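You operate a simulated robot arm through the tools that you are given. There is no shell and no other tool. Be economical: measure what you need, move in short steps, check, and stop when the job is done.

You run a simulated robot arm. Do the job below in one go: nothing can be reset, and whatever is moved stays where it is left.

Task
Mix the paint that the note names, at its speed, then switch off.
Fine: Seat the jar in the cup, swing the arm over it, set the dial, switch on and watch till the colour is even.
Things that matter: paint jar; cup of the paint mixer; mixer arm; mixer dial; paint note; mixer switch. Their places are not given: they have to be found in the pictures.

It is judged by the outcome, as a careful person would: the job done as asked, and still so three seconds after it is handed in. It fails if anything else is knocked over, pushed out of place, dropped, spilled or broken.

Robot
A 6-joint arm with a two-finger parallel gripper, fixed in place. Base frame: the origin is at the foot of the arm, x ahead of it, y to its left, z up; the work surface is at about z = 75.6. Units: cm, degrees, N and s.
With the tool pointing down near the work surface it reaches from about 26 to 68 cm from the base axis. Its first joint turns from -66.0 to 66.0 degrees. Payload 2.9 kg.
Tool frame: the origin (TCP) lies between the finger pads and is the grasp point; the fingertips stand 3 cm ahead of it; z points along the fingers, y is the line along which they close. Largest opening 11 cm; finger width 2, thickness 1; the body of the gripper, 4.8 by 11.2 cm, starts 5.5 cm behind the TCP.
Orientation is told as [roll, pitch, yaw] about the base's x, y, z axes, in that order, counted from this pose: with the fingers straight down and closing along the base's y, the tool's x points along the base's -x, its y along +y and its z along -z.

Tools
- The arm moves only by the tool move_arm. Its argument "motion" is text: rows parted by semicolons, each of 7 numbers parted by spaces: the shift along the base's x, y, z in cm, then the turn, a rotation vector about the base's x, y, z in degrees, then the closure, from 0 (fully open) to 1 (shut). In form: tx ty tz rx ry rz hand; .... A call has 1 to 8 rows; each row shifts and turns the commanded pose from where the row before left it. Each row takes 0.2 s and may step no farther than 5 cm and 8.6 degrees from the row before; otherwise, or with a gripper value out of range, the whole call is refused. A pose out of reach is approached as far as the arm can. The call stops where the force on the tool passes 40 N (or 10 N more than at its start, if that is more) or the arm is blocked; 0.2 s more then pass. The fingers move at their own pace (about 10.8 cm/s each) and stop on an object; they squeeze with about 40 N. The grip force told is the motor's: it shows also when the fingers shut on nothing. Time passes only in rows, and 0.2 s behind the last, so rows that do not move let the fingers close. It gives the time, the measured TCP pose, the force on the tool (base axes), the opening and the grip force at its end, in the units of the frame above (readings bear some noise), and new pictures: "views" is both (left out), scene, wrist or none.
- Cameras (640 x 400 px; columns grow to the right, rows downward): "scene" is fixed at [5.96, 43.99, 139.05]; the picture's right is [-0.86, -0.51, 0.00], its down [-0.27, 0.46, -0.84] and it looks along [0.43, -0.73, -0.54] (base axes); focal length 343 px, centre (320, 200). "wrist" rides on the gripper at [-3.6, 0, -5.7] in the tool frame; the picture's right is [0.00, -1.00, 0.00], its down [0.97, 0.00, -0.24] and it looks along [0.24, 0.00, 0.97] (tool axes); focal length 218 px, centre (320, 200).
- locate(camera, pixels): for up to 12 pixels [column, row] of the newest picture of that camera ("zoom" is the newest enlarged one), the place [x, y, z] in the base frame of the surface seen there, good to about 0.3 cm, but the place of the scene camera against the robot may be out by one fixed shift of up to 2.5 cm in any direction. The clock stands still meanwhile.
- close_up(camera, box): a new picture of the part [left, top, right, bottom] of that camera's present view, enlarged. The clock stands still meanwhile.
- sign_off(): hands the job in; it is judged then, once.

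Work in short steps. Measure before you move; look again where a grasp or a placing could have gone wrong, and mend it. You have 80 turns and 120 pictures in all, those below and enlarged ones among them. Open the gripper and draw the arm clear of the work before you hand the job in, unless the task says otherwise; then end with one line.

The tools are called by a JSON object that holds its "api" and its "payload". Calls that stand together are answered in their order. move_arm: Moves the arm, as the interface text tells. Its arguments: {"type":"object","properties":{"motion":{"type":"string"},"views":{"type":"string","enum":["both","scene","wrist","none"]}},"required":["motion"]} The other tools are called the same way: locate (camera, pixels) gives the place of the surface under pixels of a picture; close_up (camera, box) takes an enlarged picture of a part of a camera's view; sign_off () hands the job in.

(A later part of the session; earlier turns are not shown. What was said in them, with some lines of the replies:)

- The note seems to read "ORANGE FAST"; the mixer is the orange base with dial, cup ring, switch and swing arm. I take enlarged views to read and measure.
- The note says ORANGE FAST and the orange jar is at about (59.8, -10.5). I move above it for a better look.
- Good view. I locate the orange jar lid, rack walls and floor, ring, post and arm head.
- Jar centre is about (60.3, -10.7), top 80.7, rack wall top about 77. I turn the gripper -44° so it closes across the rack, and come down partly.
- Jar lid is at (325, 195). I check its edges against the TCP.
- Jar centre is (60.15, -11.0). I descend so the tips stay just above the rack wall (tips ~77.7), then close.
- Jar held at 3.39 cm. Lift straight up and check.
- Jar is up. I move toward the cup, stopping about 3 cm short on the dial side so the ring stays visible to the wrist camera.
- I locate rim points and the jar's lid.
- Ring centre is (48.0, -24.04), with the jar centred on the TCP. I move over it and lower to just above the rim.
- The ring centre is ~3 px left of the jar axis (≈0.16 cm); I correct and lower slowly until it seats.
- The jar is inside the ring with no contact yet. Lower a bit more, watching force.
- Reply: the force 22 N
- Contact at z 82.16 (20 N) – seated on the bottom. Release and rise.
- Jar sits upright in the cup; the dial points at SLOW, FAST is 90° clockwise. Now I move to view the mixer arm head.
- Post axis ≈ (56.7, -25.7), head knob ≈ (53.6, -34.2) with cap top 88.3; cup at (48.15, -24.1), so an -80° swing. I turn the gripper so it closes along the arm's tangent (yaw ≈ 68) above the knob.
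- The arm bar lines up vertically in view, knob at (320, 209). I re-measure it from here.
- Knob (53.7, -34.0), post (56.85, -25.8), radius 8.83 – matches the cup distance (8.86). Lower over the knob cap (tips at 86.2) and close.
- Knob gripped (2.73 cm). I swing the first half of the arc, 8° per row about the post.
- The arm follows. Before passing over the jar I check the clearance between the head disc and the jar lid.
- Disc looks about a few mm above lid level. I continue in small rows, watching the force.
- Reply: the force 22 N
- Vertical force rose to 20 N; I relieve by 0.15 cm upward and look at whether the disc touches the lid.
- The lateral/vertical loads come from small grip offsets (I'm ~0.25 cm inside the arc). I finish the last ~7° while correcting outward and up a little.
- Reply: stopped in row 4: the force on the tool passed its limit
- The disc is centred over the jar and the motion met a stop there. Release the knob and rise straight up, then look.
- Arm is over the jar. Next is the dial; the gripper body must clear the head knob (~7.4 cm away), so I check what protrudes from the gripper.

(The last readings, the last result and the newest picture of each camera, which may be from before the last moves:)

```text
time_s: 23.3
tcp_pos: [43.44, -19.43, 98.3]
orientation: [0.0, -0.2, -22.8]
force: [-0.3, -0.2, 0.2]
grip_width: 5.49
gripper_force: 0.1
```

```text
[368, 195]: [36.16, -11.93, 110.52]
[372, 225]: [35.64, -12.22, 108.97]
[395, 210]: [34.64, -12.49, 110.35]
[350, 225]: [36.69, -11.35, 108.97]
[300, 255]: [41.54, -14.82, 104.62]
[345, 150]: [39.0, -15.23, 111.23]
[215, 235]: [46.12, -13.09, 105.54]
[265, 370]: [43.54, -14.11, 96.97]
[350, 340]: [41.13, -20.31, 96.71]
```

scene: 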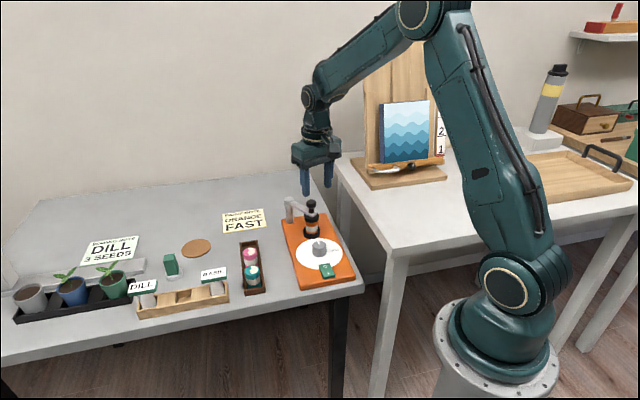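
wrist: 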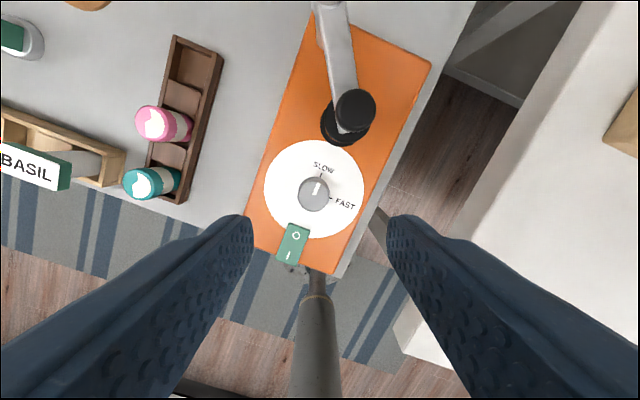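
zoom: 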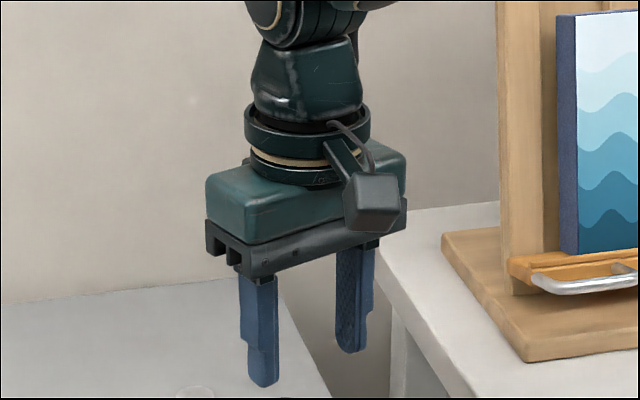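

The protruding block is on the side away from the cup, so clearance is fine. I move above the dial with yaw 0 (fingers closing along y) and look closer.

{"api": "move_arm", "payload": {"motion": "-0.4 0.4 -2 0 0 7.6 0.5; -0.4 0.4 -2 0 0 7.6 0.5; -0.4 0.4 -3 0 0 7.6 0.5; 0 0 0 0 0 0 0.5"}}

{"api": "close_up", "payload": {"camera": "wrist", "box": [240, 120, 400, 270]}}

```text
time_s: 24.3
tcp_pos: [42.52, -18.54, 91.28]
orientation: [0.1, -0.2, 0.3]
force: [0.6, 0.4, 0.7]
grip_width: 5.5
gripper_force: 0.1
```

scene: 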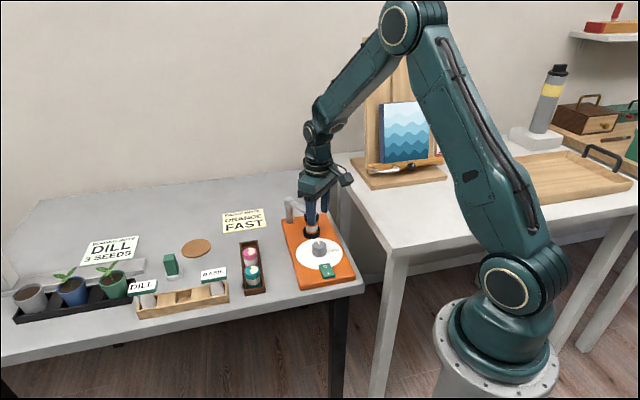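
wrist: 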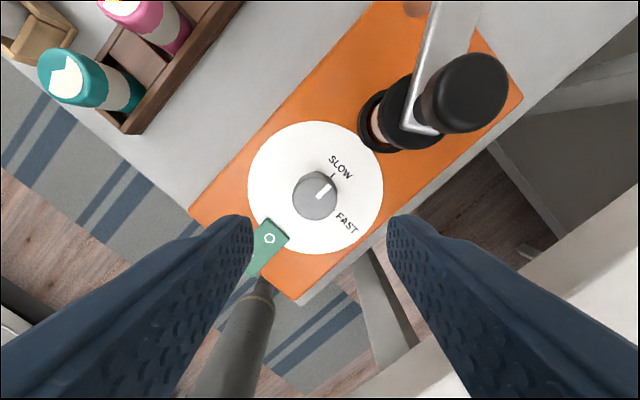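

```text
2.67 times, centred on (320, 195) of wrist
```

zoom: 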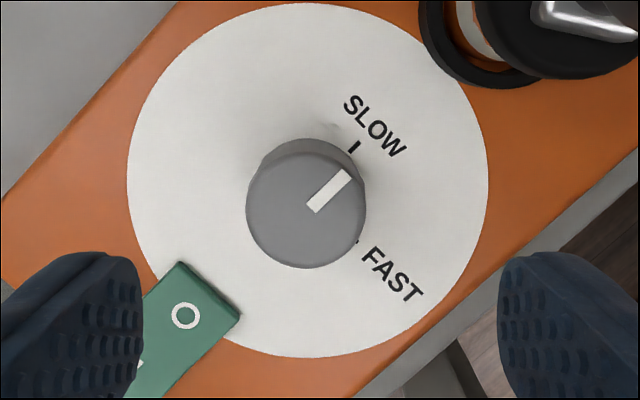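

{"api": "locate", "payload": {"camera": "zoom", "pixels": [[306, 207], [251, 207], [361, 207], [306, 160], [306, 262], [308, 10], [308, 350], [132, 181], [484, 181], [353, 147], [358, 240], [185, 315]]}}

```text
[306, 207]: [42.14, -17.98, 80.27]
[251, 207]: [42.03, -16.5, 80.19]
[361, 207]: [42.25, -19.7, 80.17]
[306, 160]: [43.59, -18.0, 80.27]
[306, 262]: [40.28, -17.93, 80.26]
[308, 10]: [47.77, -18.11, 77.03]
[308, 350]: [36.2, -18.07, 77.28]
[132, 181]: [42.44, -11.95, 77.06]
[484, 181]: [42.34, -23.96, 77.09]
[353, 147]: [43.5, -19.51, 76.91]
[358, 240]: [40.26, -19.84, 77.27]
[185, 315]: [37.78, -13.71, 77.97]
```

Dial centre (42.0, -18.02), top 80.25, diameter ~3.4; FAST tick is ~90° clockwise from the pointer. Lower over the dial and grip.

{"api": "move_arm", "payload": {"motion": "-0.52 0.52 -3 0 0 0 0.5; 0 0 -3 0 0 0 0.5; 0 0 -3 0 0 0 0.5; 0 0 -1.2 0 0 0 0.5; 0 0 0 0 0 0 0.9; 0 0 0 0 0 0 0.9; 0 0 0 0 0 0 0.9"}}

{"api": "close_up", "payload": {"camera": "scene", "box": [270, 170, 370, 290]}}

```text
time_s: 25.9
tcp_pos: [42.13, -18.03, 81.08]
orientation: [-0.2, -0.2, -0.1]
force: [-1.1, -19.4, -11.6]
grip_width: 3.68
gripper_force: 45.9
```

scene: 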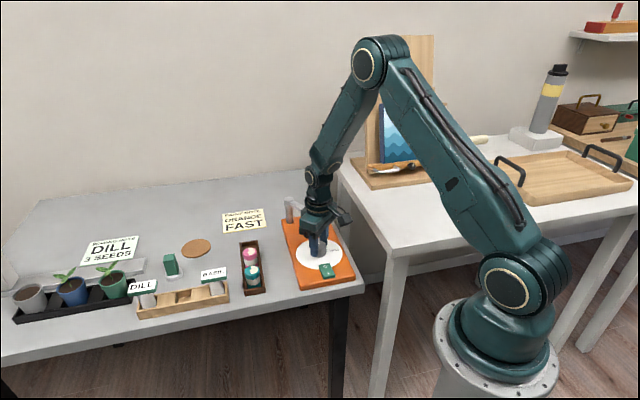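
wrist: 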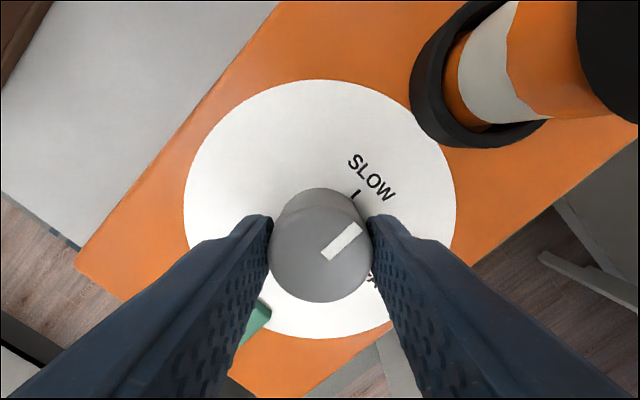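

```text
3.33 times, centred on (320, 230) of scene
```

zoom: 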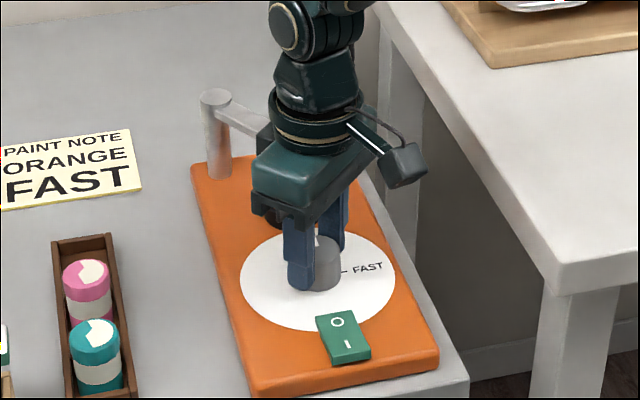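

Gripped at 3.68 cm with some side load; I ease -0.1 in y and turn clockwise 40° first.

{"api": "move_arm", "payload": {"motion": "0 -0.1 0 0 0 0 0.9; 0 0 0 0 0 -8 0.9; 0 0 0 0 0 -8 0.9; 0 0 0 0 0 -8 0.9; 0 0 0 0 0 -8 0.9; 0 0 0 0 0 -8 0.9; 0 0 0 0 0 0 0.9", "views": "wrist"}}

```text
time_s: 27.3
tcp_pos: [42.11, -18.03, 81.14]
orientation: [0.0, -0.4, -37.4]
force: [2.5, -3.6, -5.6]
grip_width: 3.67
gripper_force: 45.1
stopped in row 6: the force on the tool passed its limit (the readings are from after the stop); the commanded pose is now the measured one
```

wrist: 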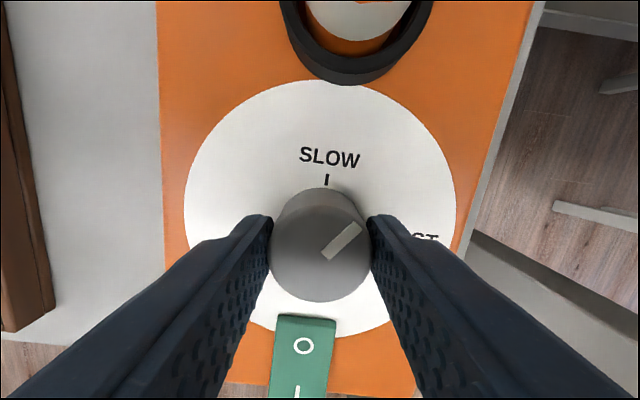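

The dial turned ~37° with the fingers; stress is now relieved. Continue turning.

{"api": "move_arm", "payload": {"motion": "0 0 0 0 0 -6 0.9; 0 0 0 0 0 -6 0.9; 0 0 0 0 0 -6 0.9; 0 0 0 0 0 -6 0.9; 0 0 0 0 0 0 0.9", "views": "wrist"}}

```text
time_s: 28.5
tcp_pos: [42.03, -18.06, 81.19]
orientation: [-0.1, -0.3, -61.5]
force: [-1.1, -5.9, 4.7]
grip_width: 3.68
gripper_force: 44.7
```

wrist: 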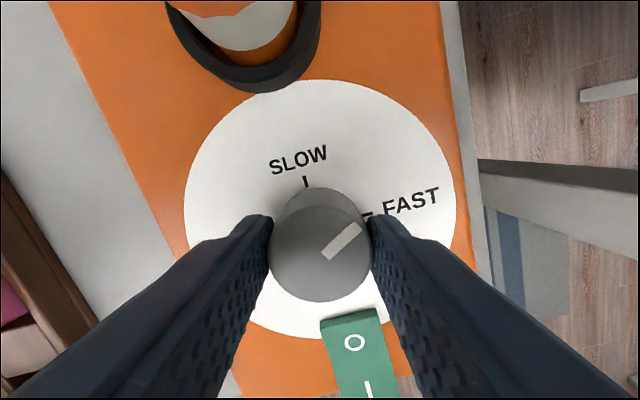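

Continue the last 28°.

{"api": "move_arm", "payload": {"motion": "0 0 0 0 0 -6 0.9; 0 0 0 0 0 -6 0.9; 0 0 0 0 0 -6 0.9; 0 0 0 0 0 -6 0.9; 0 0 0 0 0 -4.2 0.9; 0 0 0 0 0 0 0.9", "views": "wrist"}}

{"api": "close_up", "payload": {"camera": "wrist", "box": [220, 60, 480, 320]}}

```text
time_s: 29.9
tcp_pos: [42.09, -18.14, 81.03]
orientation: [0.0, -0.3, -89.6]
force: [0.6, -8.0, 9.8]
grip_width: 3.69
gripper_force: 44.8
```

wrist: 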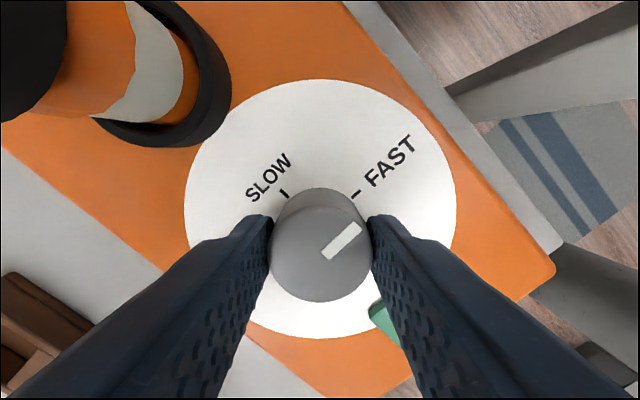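

```text
1.54 times, centred on (350, 190) of wrist
```

zoom: 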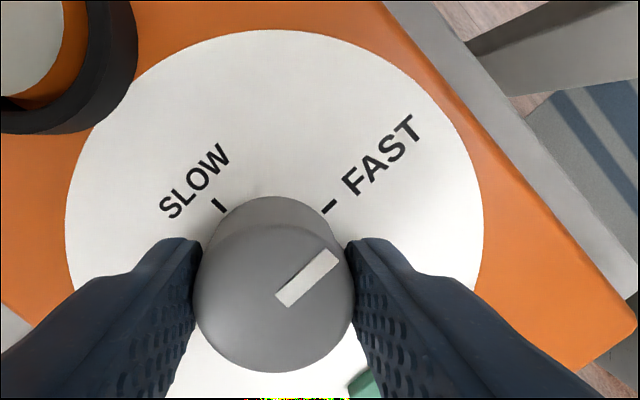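

Pointer appears aligned to the FAST tick. I release, rise and check.

{"api": "move_arm", "payload": {"motion": "0 0 0 0 0 0 0.5; 0 0 0 0 0 0 0.5; 0 0 4 0 0 0 0.5; 0 0 5 0 0 0 0.5; 0 0 3 0 0 0 0.5; 0 0 0 0 0 0 0.5"}}

{"api": "close_up", "payload": {"camera": "wrist", "box": [240, 120, 400, 270]}}

{"api": "close_up", "payload": {"camera": "scene", "box": [275, 190, 355, 290]}}

```text
time_s: 31.3
tcp_pos: [42.28, -18.02, 93.04]
orientation: [-0.2, -0.3, -89.4]
force: [0.1, -0.4, 0.5]
grip_width: 5.49
gripper_force: 0.0
```

scene: 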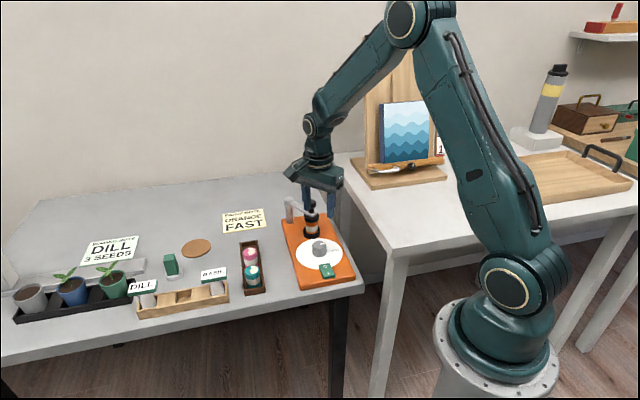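
wrist: 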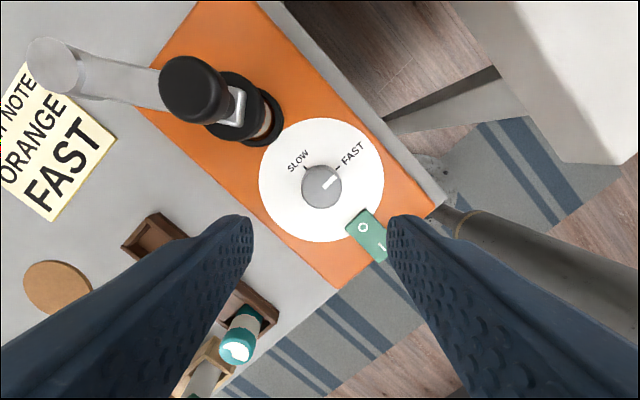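

```text
2.67 times, centred on (320, 195) of wrist
```

zoom: 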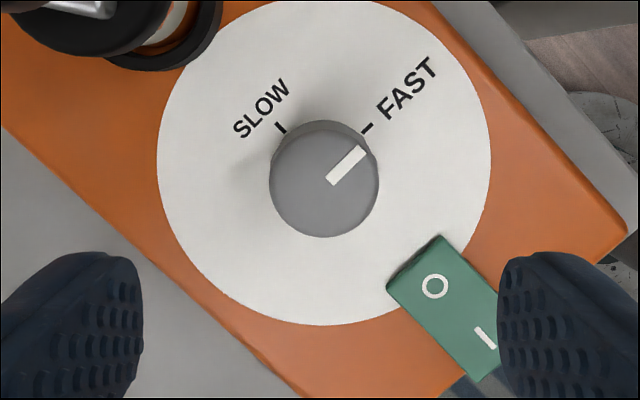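

```text
4.00 times, centred on (315, 240) of scene
```

zoom: 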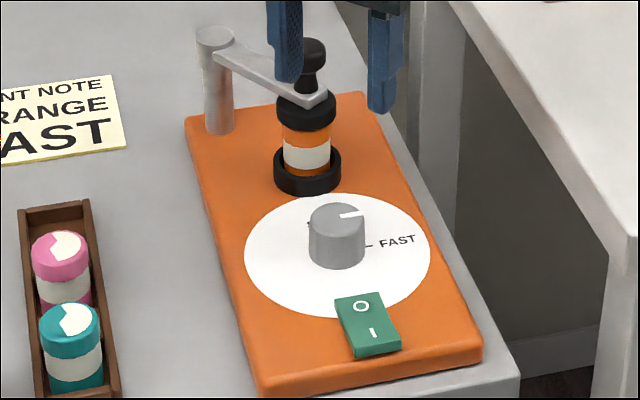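

Dial points at FAST. Now the rocker switch: I close the fingers, turn to yaw -45 and go above it to see which end is raised.

{"api": "move_arm", "payload": {"motion": "-0.8 0.8 0 0 0 7.4 1; -0.8 0.8 0 0 0 7.4 1; -0.8 0.8 -0.5 0 0 7.4 1; -0.8 0.8 -0.5 0 0 7.4 1; -0.8 0.8 -0.5 0 0 7.4 1; -0.8 0.8 -0.5 0 0 7.4 1; 0 0 0 0 0 0 1"}}

{"api": "close_up", "payload": {"camera": "wrist", "box": [240, 120, 400, 270]}}

{"api": "close_up", "payload": {"camera": "scene", "box": [305, 250, 350, 290]}}

```text
time_s: 32.9
tcp_pos: [37.37, -13.15, 91.1]
orientation: [-0.1, -0.3, -45.1]
force: [-0.2, 0.5, -0.4]
grip_width: 0.01
gripper_force: 38.1
```

scene: 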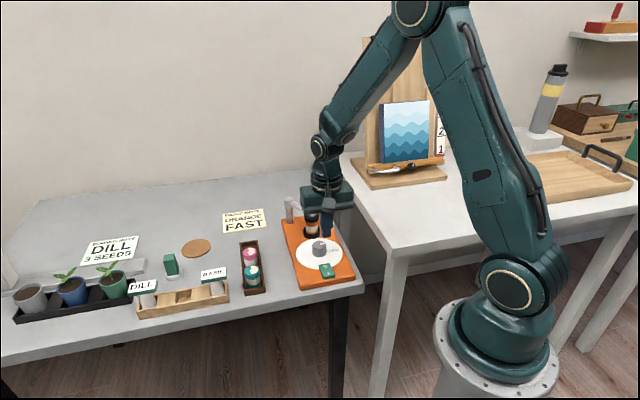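
wrist: 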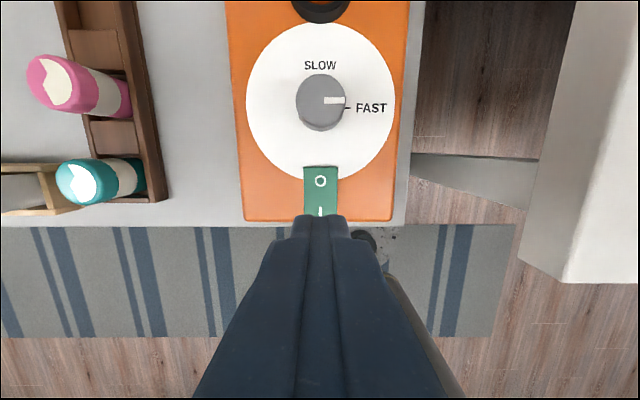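

```text
2.67 times, centred on (320, 195) of wrist
```

zoom: 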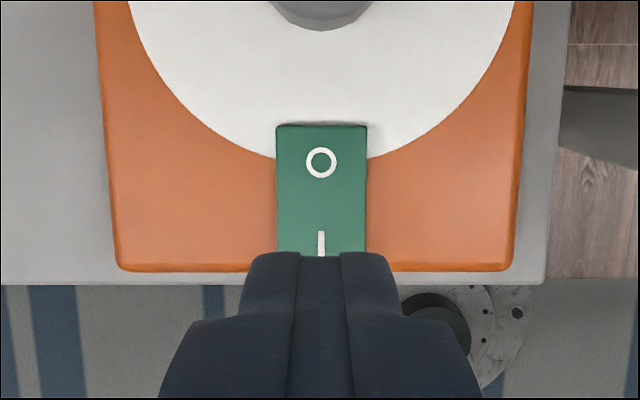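

```text
10.00 times, centred on (328, 270) of scene
```

zoom: 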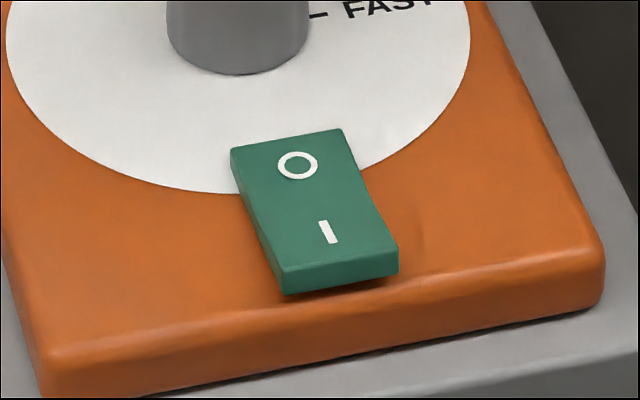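

The I end is raised (off). I measure the rocker's marks and corners from both cameras.

{"api": "locate", "payload": {"camera": "zoom", "pixels": [[297, 165], [328, 232], [232, 155], [340, 133], [285, 268], [395, 250]]}}

{"api": "locate", "payload": {"camera": "wrist", "pixels": [[320, 181], [320, 210], [306, 168], [335, 168], [306, 205], [335, 205]]}}

```text
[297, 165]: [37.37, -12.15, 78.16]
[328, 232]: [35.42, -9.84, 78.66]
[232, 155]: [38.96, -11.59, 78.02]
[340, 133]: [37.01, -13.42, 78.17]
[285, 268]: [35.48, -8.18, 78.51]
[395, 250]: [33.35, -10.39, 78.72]
```

```text
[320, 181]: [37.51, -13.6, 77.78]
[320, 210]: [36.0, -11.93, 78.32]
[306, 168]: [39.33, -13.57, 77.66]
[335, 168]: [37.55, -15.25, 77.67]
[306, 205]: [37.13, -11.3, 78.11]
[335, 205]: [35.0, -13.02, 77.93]
```

The I-mark centre is about (35.5, -11.3), top ~78.4. I go above it and descend to just over contact, then press gently.

{"api": "move_arm", "payload": {"motion": "-1.0 1.0 -3 0 0 0 1; -0.97 0.95 -3 0 0 0 1; 0 0 -2.5 0 0 0 1; 0 0 0 0 0 0 1", "views": "none"}}

{"api": "close_up", "payload": {"camera": "scene", "box": [285, 210, 365, 295]}}

```text
time_s: 33.9
tcp_pos: [35.34, -11.09, 82.61]
orientation: [-0.1, -0.3, -45.2]
force: [-0.3, 0.4, 0.6]
grip_width: 0.03
gripper_force: 38.0
```

```text
4.71 times, centred on (325, 252) of scene
```

zoom: 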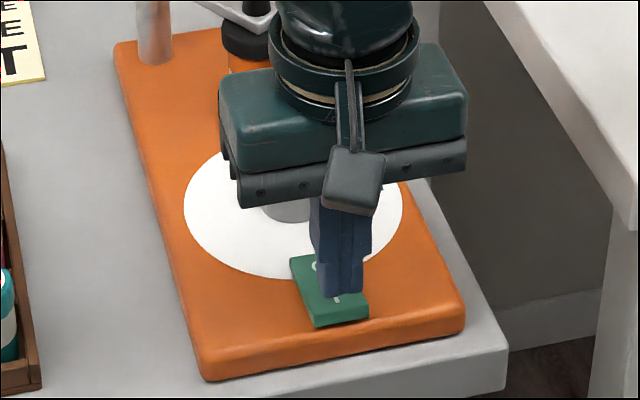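

Fingertips are over the I half. Press down in small steps.

{"api": "move_arm", "payload": {"motion": "0 0 -0.5 0 0 0 1; 0 0 -0.4 0 0 0 1; 0 0 -0.3 0 0 0 1; 0 0 -0.2 0 0 0 1; 0 0 -0.2 0 0 0 1; 0 0 -0.2 0 0 0 1", "views": "none"}}

{"api": "close_up", "payload": {"camera": "scene", "box": [285, 210, 365, 295]}}

```text
time_s: 35.3
tcp_pos: [35.38, -11.31, 81.01]
orientation: [0.0, -0.3, -45.2]
force: [-3.1, 0.4, 9.0]
grip_width: 0.01
gripper_force: 37.9
stopped in row 6: the force on the tool passed its limit (the readings are from after the stop); the commanded pose is now the measured one
```

```text
4.71 times, centred on (325, 252) of scene
```

zoom: 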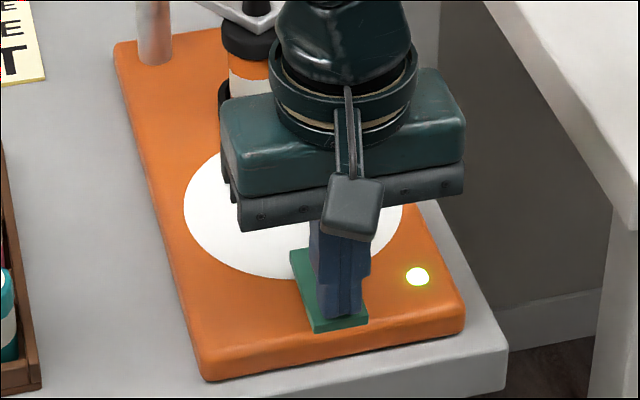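

A yellow light came on — mixer running. I rise and back off so the scene camera sees the jar.

{"api": "move_arm", "payload": {"motion": "0 0 2 0 0 0 1; 0.9 -0.95 2 0 0 0 1; 0 0 5 0 0 0 1; 0 0 3 0 0 0 1", "views": "wrist"}}

{"api": "close_up", "payload": {"camera": "scene", "box": [285, 190, 365, 290]}}

```text
time_s: 36.3
tcp_pos: [36.28, -12.36, 93.24]
orientation: [-0.2, -0.4, -45.1]
force: [-0.1, -0.5, -0.6]
grip_width: 0.0
gripper_force: 37.2
```

wrist: 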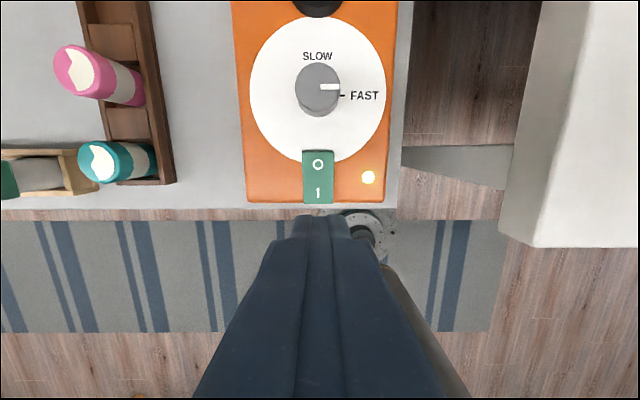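

```text
4.00 times, centred on (325, 240) of scene
```

zoom: 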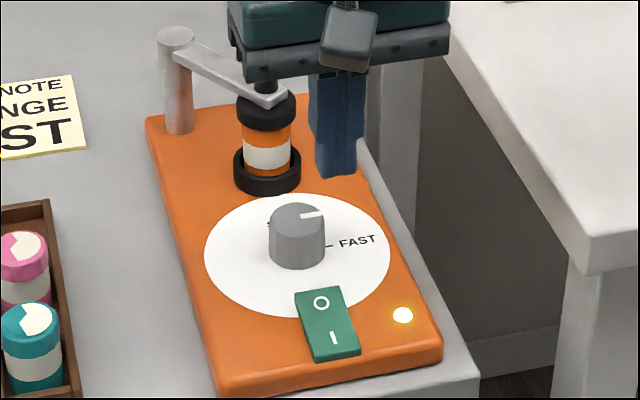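

Jar is visible at this hover; I wait in 1.8 s steps and watch band colour and lamp.

{"api": "move_arm", "payload": {"motion": "0 0 0 0 0 0 1; 0 0 0 0 0 0 1; 0 0 0 0 0 0 1; 0 0 0 0 0 0 1; 0 0 0 0 0 0 1; 0 0 0 0 0 0 1; 0 0 0 0 0 0 1; 0 0 0 0 0 0 1", "views": "none"}}

{"api": "close_up", "payload": {"camera": "scene", "box": [285, 190, 365, 290]}}

```text
time_s: 38.1
tcp_pos: [36.13, -12.32, 93.08]
orientation: [-0.1, -0.3, -45.1]
force: [0.0, -0.5, 0.2]
grip_width: 0.01
gripper_force: 37.9
```

```text
4.00 times, centred on (325, 240) of scene
```

zoom: 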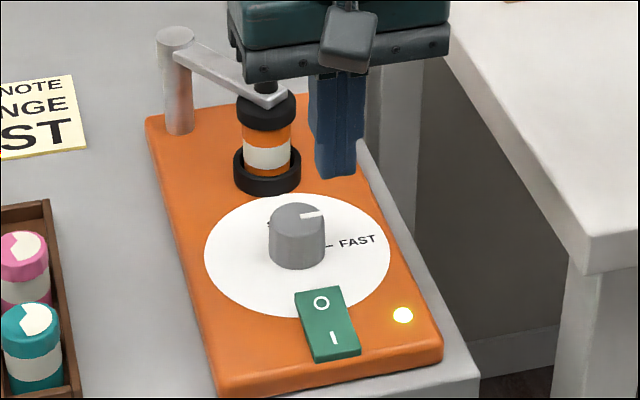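

{"api": "move_arm", "payload": {"motion": "0 0 0 0 0 0 1; 0 0 0 0 0 0 1; 0 0 0 0 0 0 1; 0 0 0 0 0 0 1; 0 0 0 0 0 0 1; 0 0 0 0 0 0 1; 0 0 0 0 0 0 1; 0 0 0 0 0 0 1", "views": "none"}}

{"api": "close_up", "payload": {"camera": "scene", "box": [295, 200, 350, 285]}}

```text
time_s: 39.9
tcp_pos: [36.22, -12.54, 93.13]
orientation: [-0.1, -0.3, -45.0]
force: [-0.3, -0.2, 0.3]
grip_width: 0.0
gripper_force: 37.9
```

```text
4.71 times, centred on (322, 242) of scene
```

zoom: 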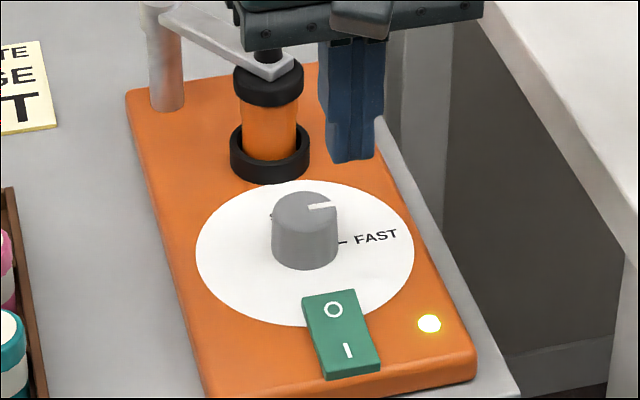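

The jar is now evenly orange. Switch off: move over the O half and press.

{"api": "move_arm", "payload": {"motion": "1.1 -0.95 -4.5 0 0 0 1; 0 0 -4.5 0 0 0 1; 0 0 -1.8 0 0 0 1; 0 0 -0.5 0 0 0 1; 0 0 -0.3 0 0 0 1; 0 0 -0.2 0 0 0 1; 0 0 -0.2 0 0 0 1; 0 0 -0.2 0 0 0 1", "views": "none"}}

{"api": "close_up", "payload": {"camera": "scene", "box": [285, 205, 365, 295]}}

```text
time_s: 41.6
tcp_pos: [37.48, -13.31, 81.05]
orientation: [0.0, -0.3, -45.2]
force: [-2.8, 0.6, 5.7]
grip_width: 0.0
gripper_force: 37.9
stopped in row 8: the force on the tool passed its limit (the readings are from after the stop); the commanded pose is now the measured one
```

```text
4.44 times, centred on (325, 250) of scene
```

zoom: 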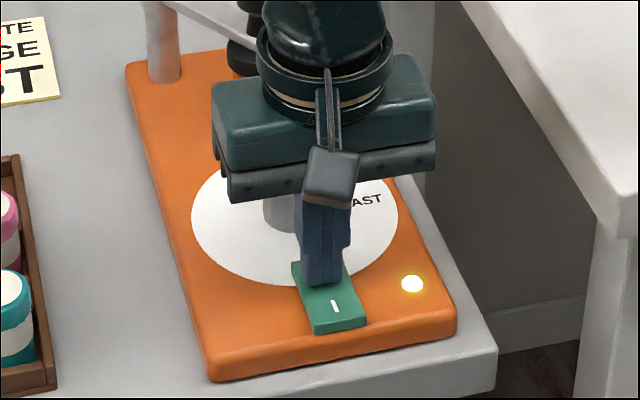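

The lamp still glows; press slightly more.

{"api": "move_arm", "payload": {"motion": "0 0 -0.2 0 0 0 1; 0 0 -0.2 0 0 0 1; 0 0 -0.2 0 0 0 1", "views": "none"}}

{"api": "close_up", "payload": {"camera": "scene", "box": [285, 205, 365, 295]}}

```text
time_s: 42.1
tcp_pos: [37.48, -13.23, 81.19]
orientation: [0.0, -0.3, -45.1]
force: [-3.6, 0.4, 5.4]
grip_width: 0.01
gripper_force: 38.4
stopped in row 2: the force on the tool passed its limit (the readings are from after the stop); the commanded pose is now the measured one
```

```text
4.44 times, centred on (325, 250) of scene
```

zoom: 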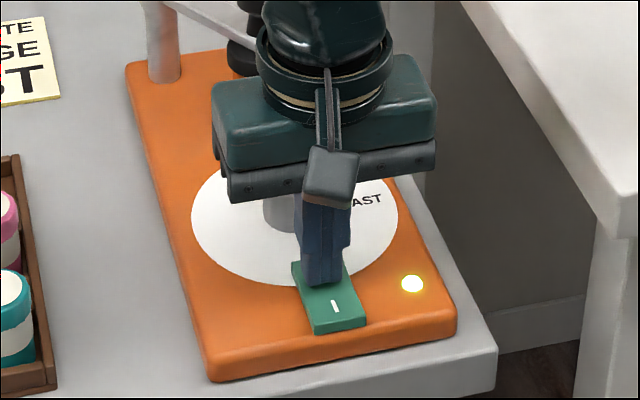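

The press point is too near the pivot. I lift, move ~0.8 cm farther toward the O end and press again.

{"api": "move_arm", "payload": {"motion": "0 0 1 0 0 0 1; 0.55 -0.7 0 0 0 0 1; 0 0 -0.7 0 0 0 1; 0 0 -0.2 0 0 0 1; 0 0 -0.2 0 0 0 1; 0 0 -0.2 0 0 0 1; 0 0 -0.2 0 0 0 1; 0 0 -0.1 0 0 0 1", "views": "none"}}

{"api": "close_up", "payload": {"camera": "scene", "box": [285, 205, 365, 295]}}

```text
time_s: 43.5
tcp_pos: [38.03, -13.96, 81.03]
orientation: [0.0, -0.4, -45.1]
force: [-3.3, 0.4, 9.3]
grip_width: 0.0
gripper_force: 37.2
stopped in row 7: the force on the tool passed its limit (the readings are from after the stop); the commanded pose is now the measured one
```

```text
4.44 times, centred on (325, 250) of scene
```

zoom: 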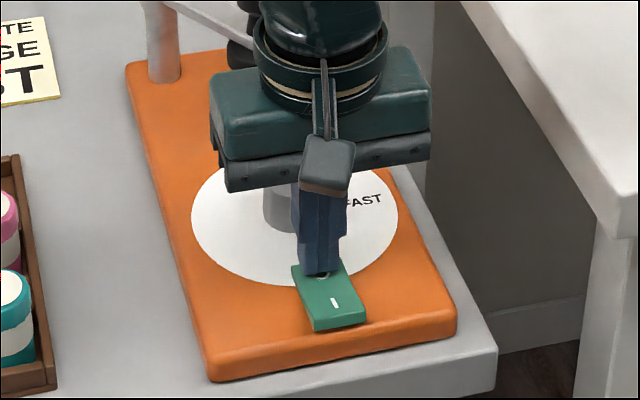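

The lamp is out and the rocker flipped to O. I lift away, open the gripper, and inspect.

{"api": "move_arm", "payload": {"motion": "0 0 3 0 0 0 1; -1 1 4 0 0 0 1; 0 0 5 0 0 0 1; -1.5 3 3 0 0 0 1; -1 4 1 0 0 0 0.5; 0 4 0 0 0 0 0; 0 0 0 0 0 0 0; 0 0 0 0 0 0 0"}}

{"api": "close_up", "payload": {"camera": "scene", "box": [280, 190, 360, 290]}}

```text
time_s: 45.3
tcp_pos: [34.7, -1.91, 97.18]
orientation: [0.0, -0.4, -45.0]
force: [0.5, 0.2, 0.1]
grip_width: 11.01
gripper_force: 0.0
```

scene: 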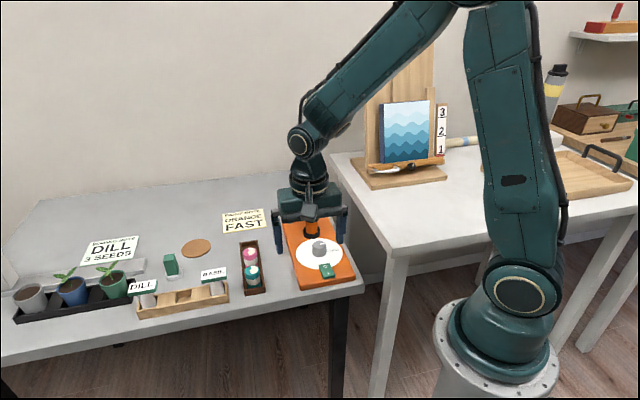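
wrist: 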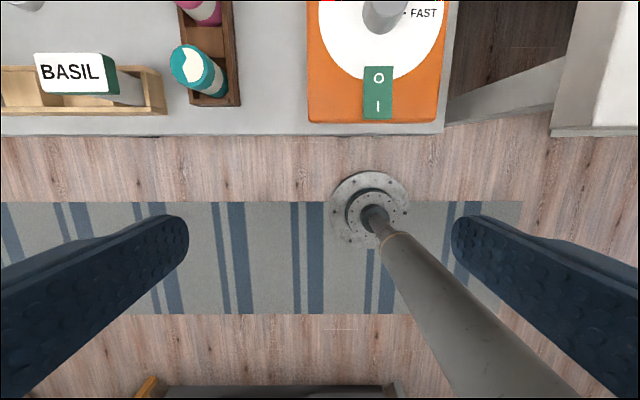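

```text
4.00 times, centred on (320, 240) of scene
```

zoom: 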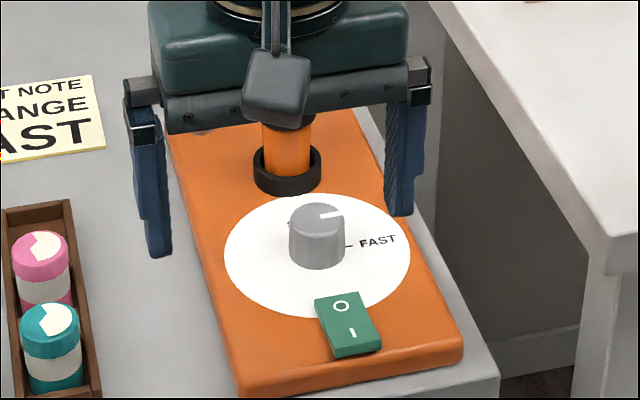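

Lamp off, dial at FAST, jar evenly orange in the cup, and the gripper is open and clear. Handing in.

{"api": "sign_off", "payload": {}}

```text
The job is handed in.
```

I mixed the orange paint at FAST, as the note says, until its colour was even, then switched the mixer off. The jar is still in the cup under the mixer arm, and nothing else was knocked or moved as far as the pictures show.
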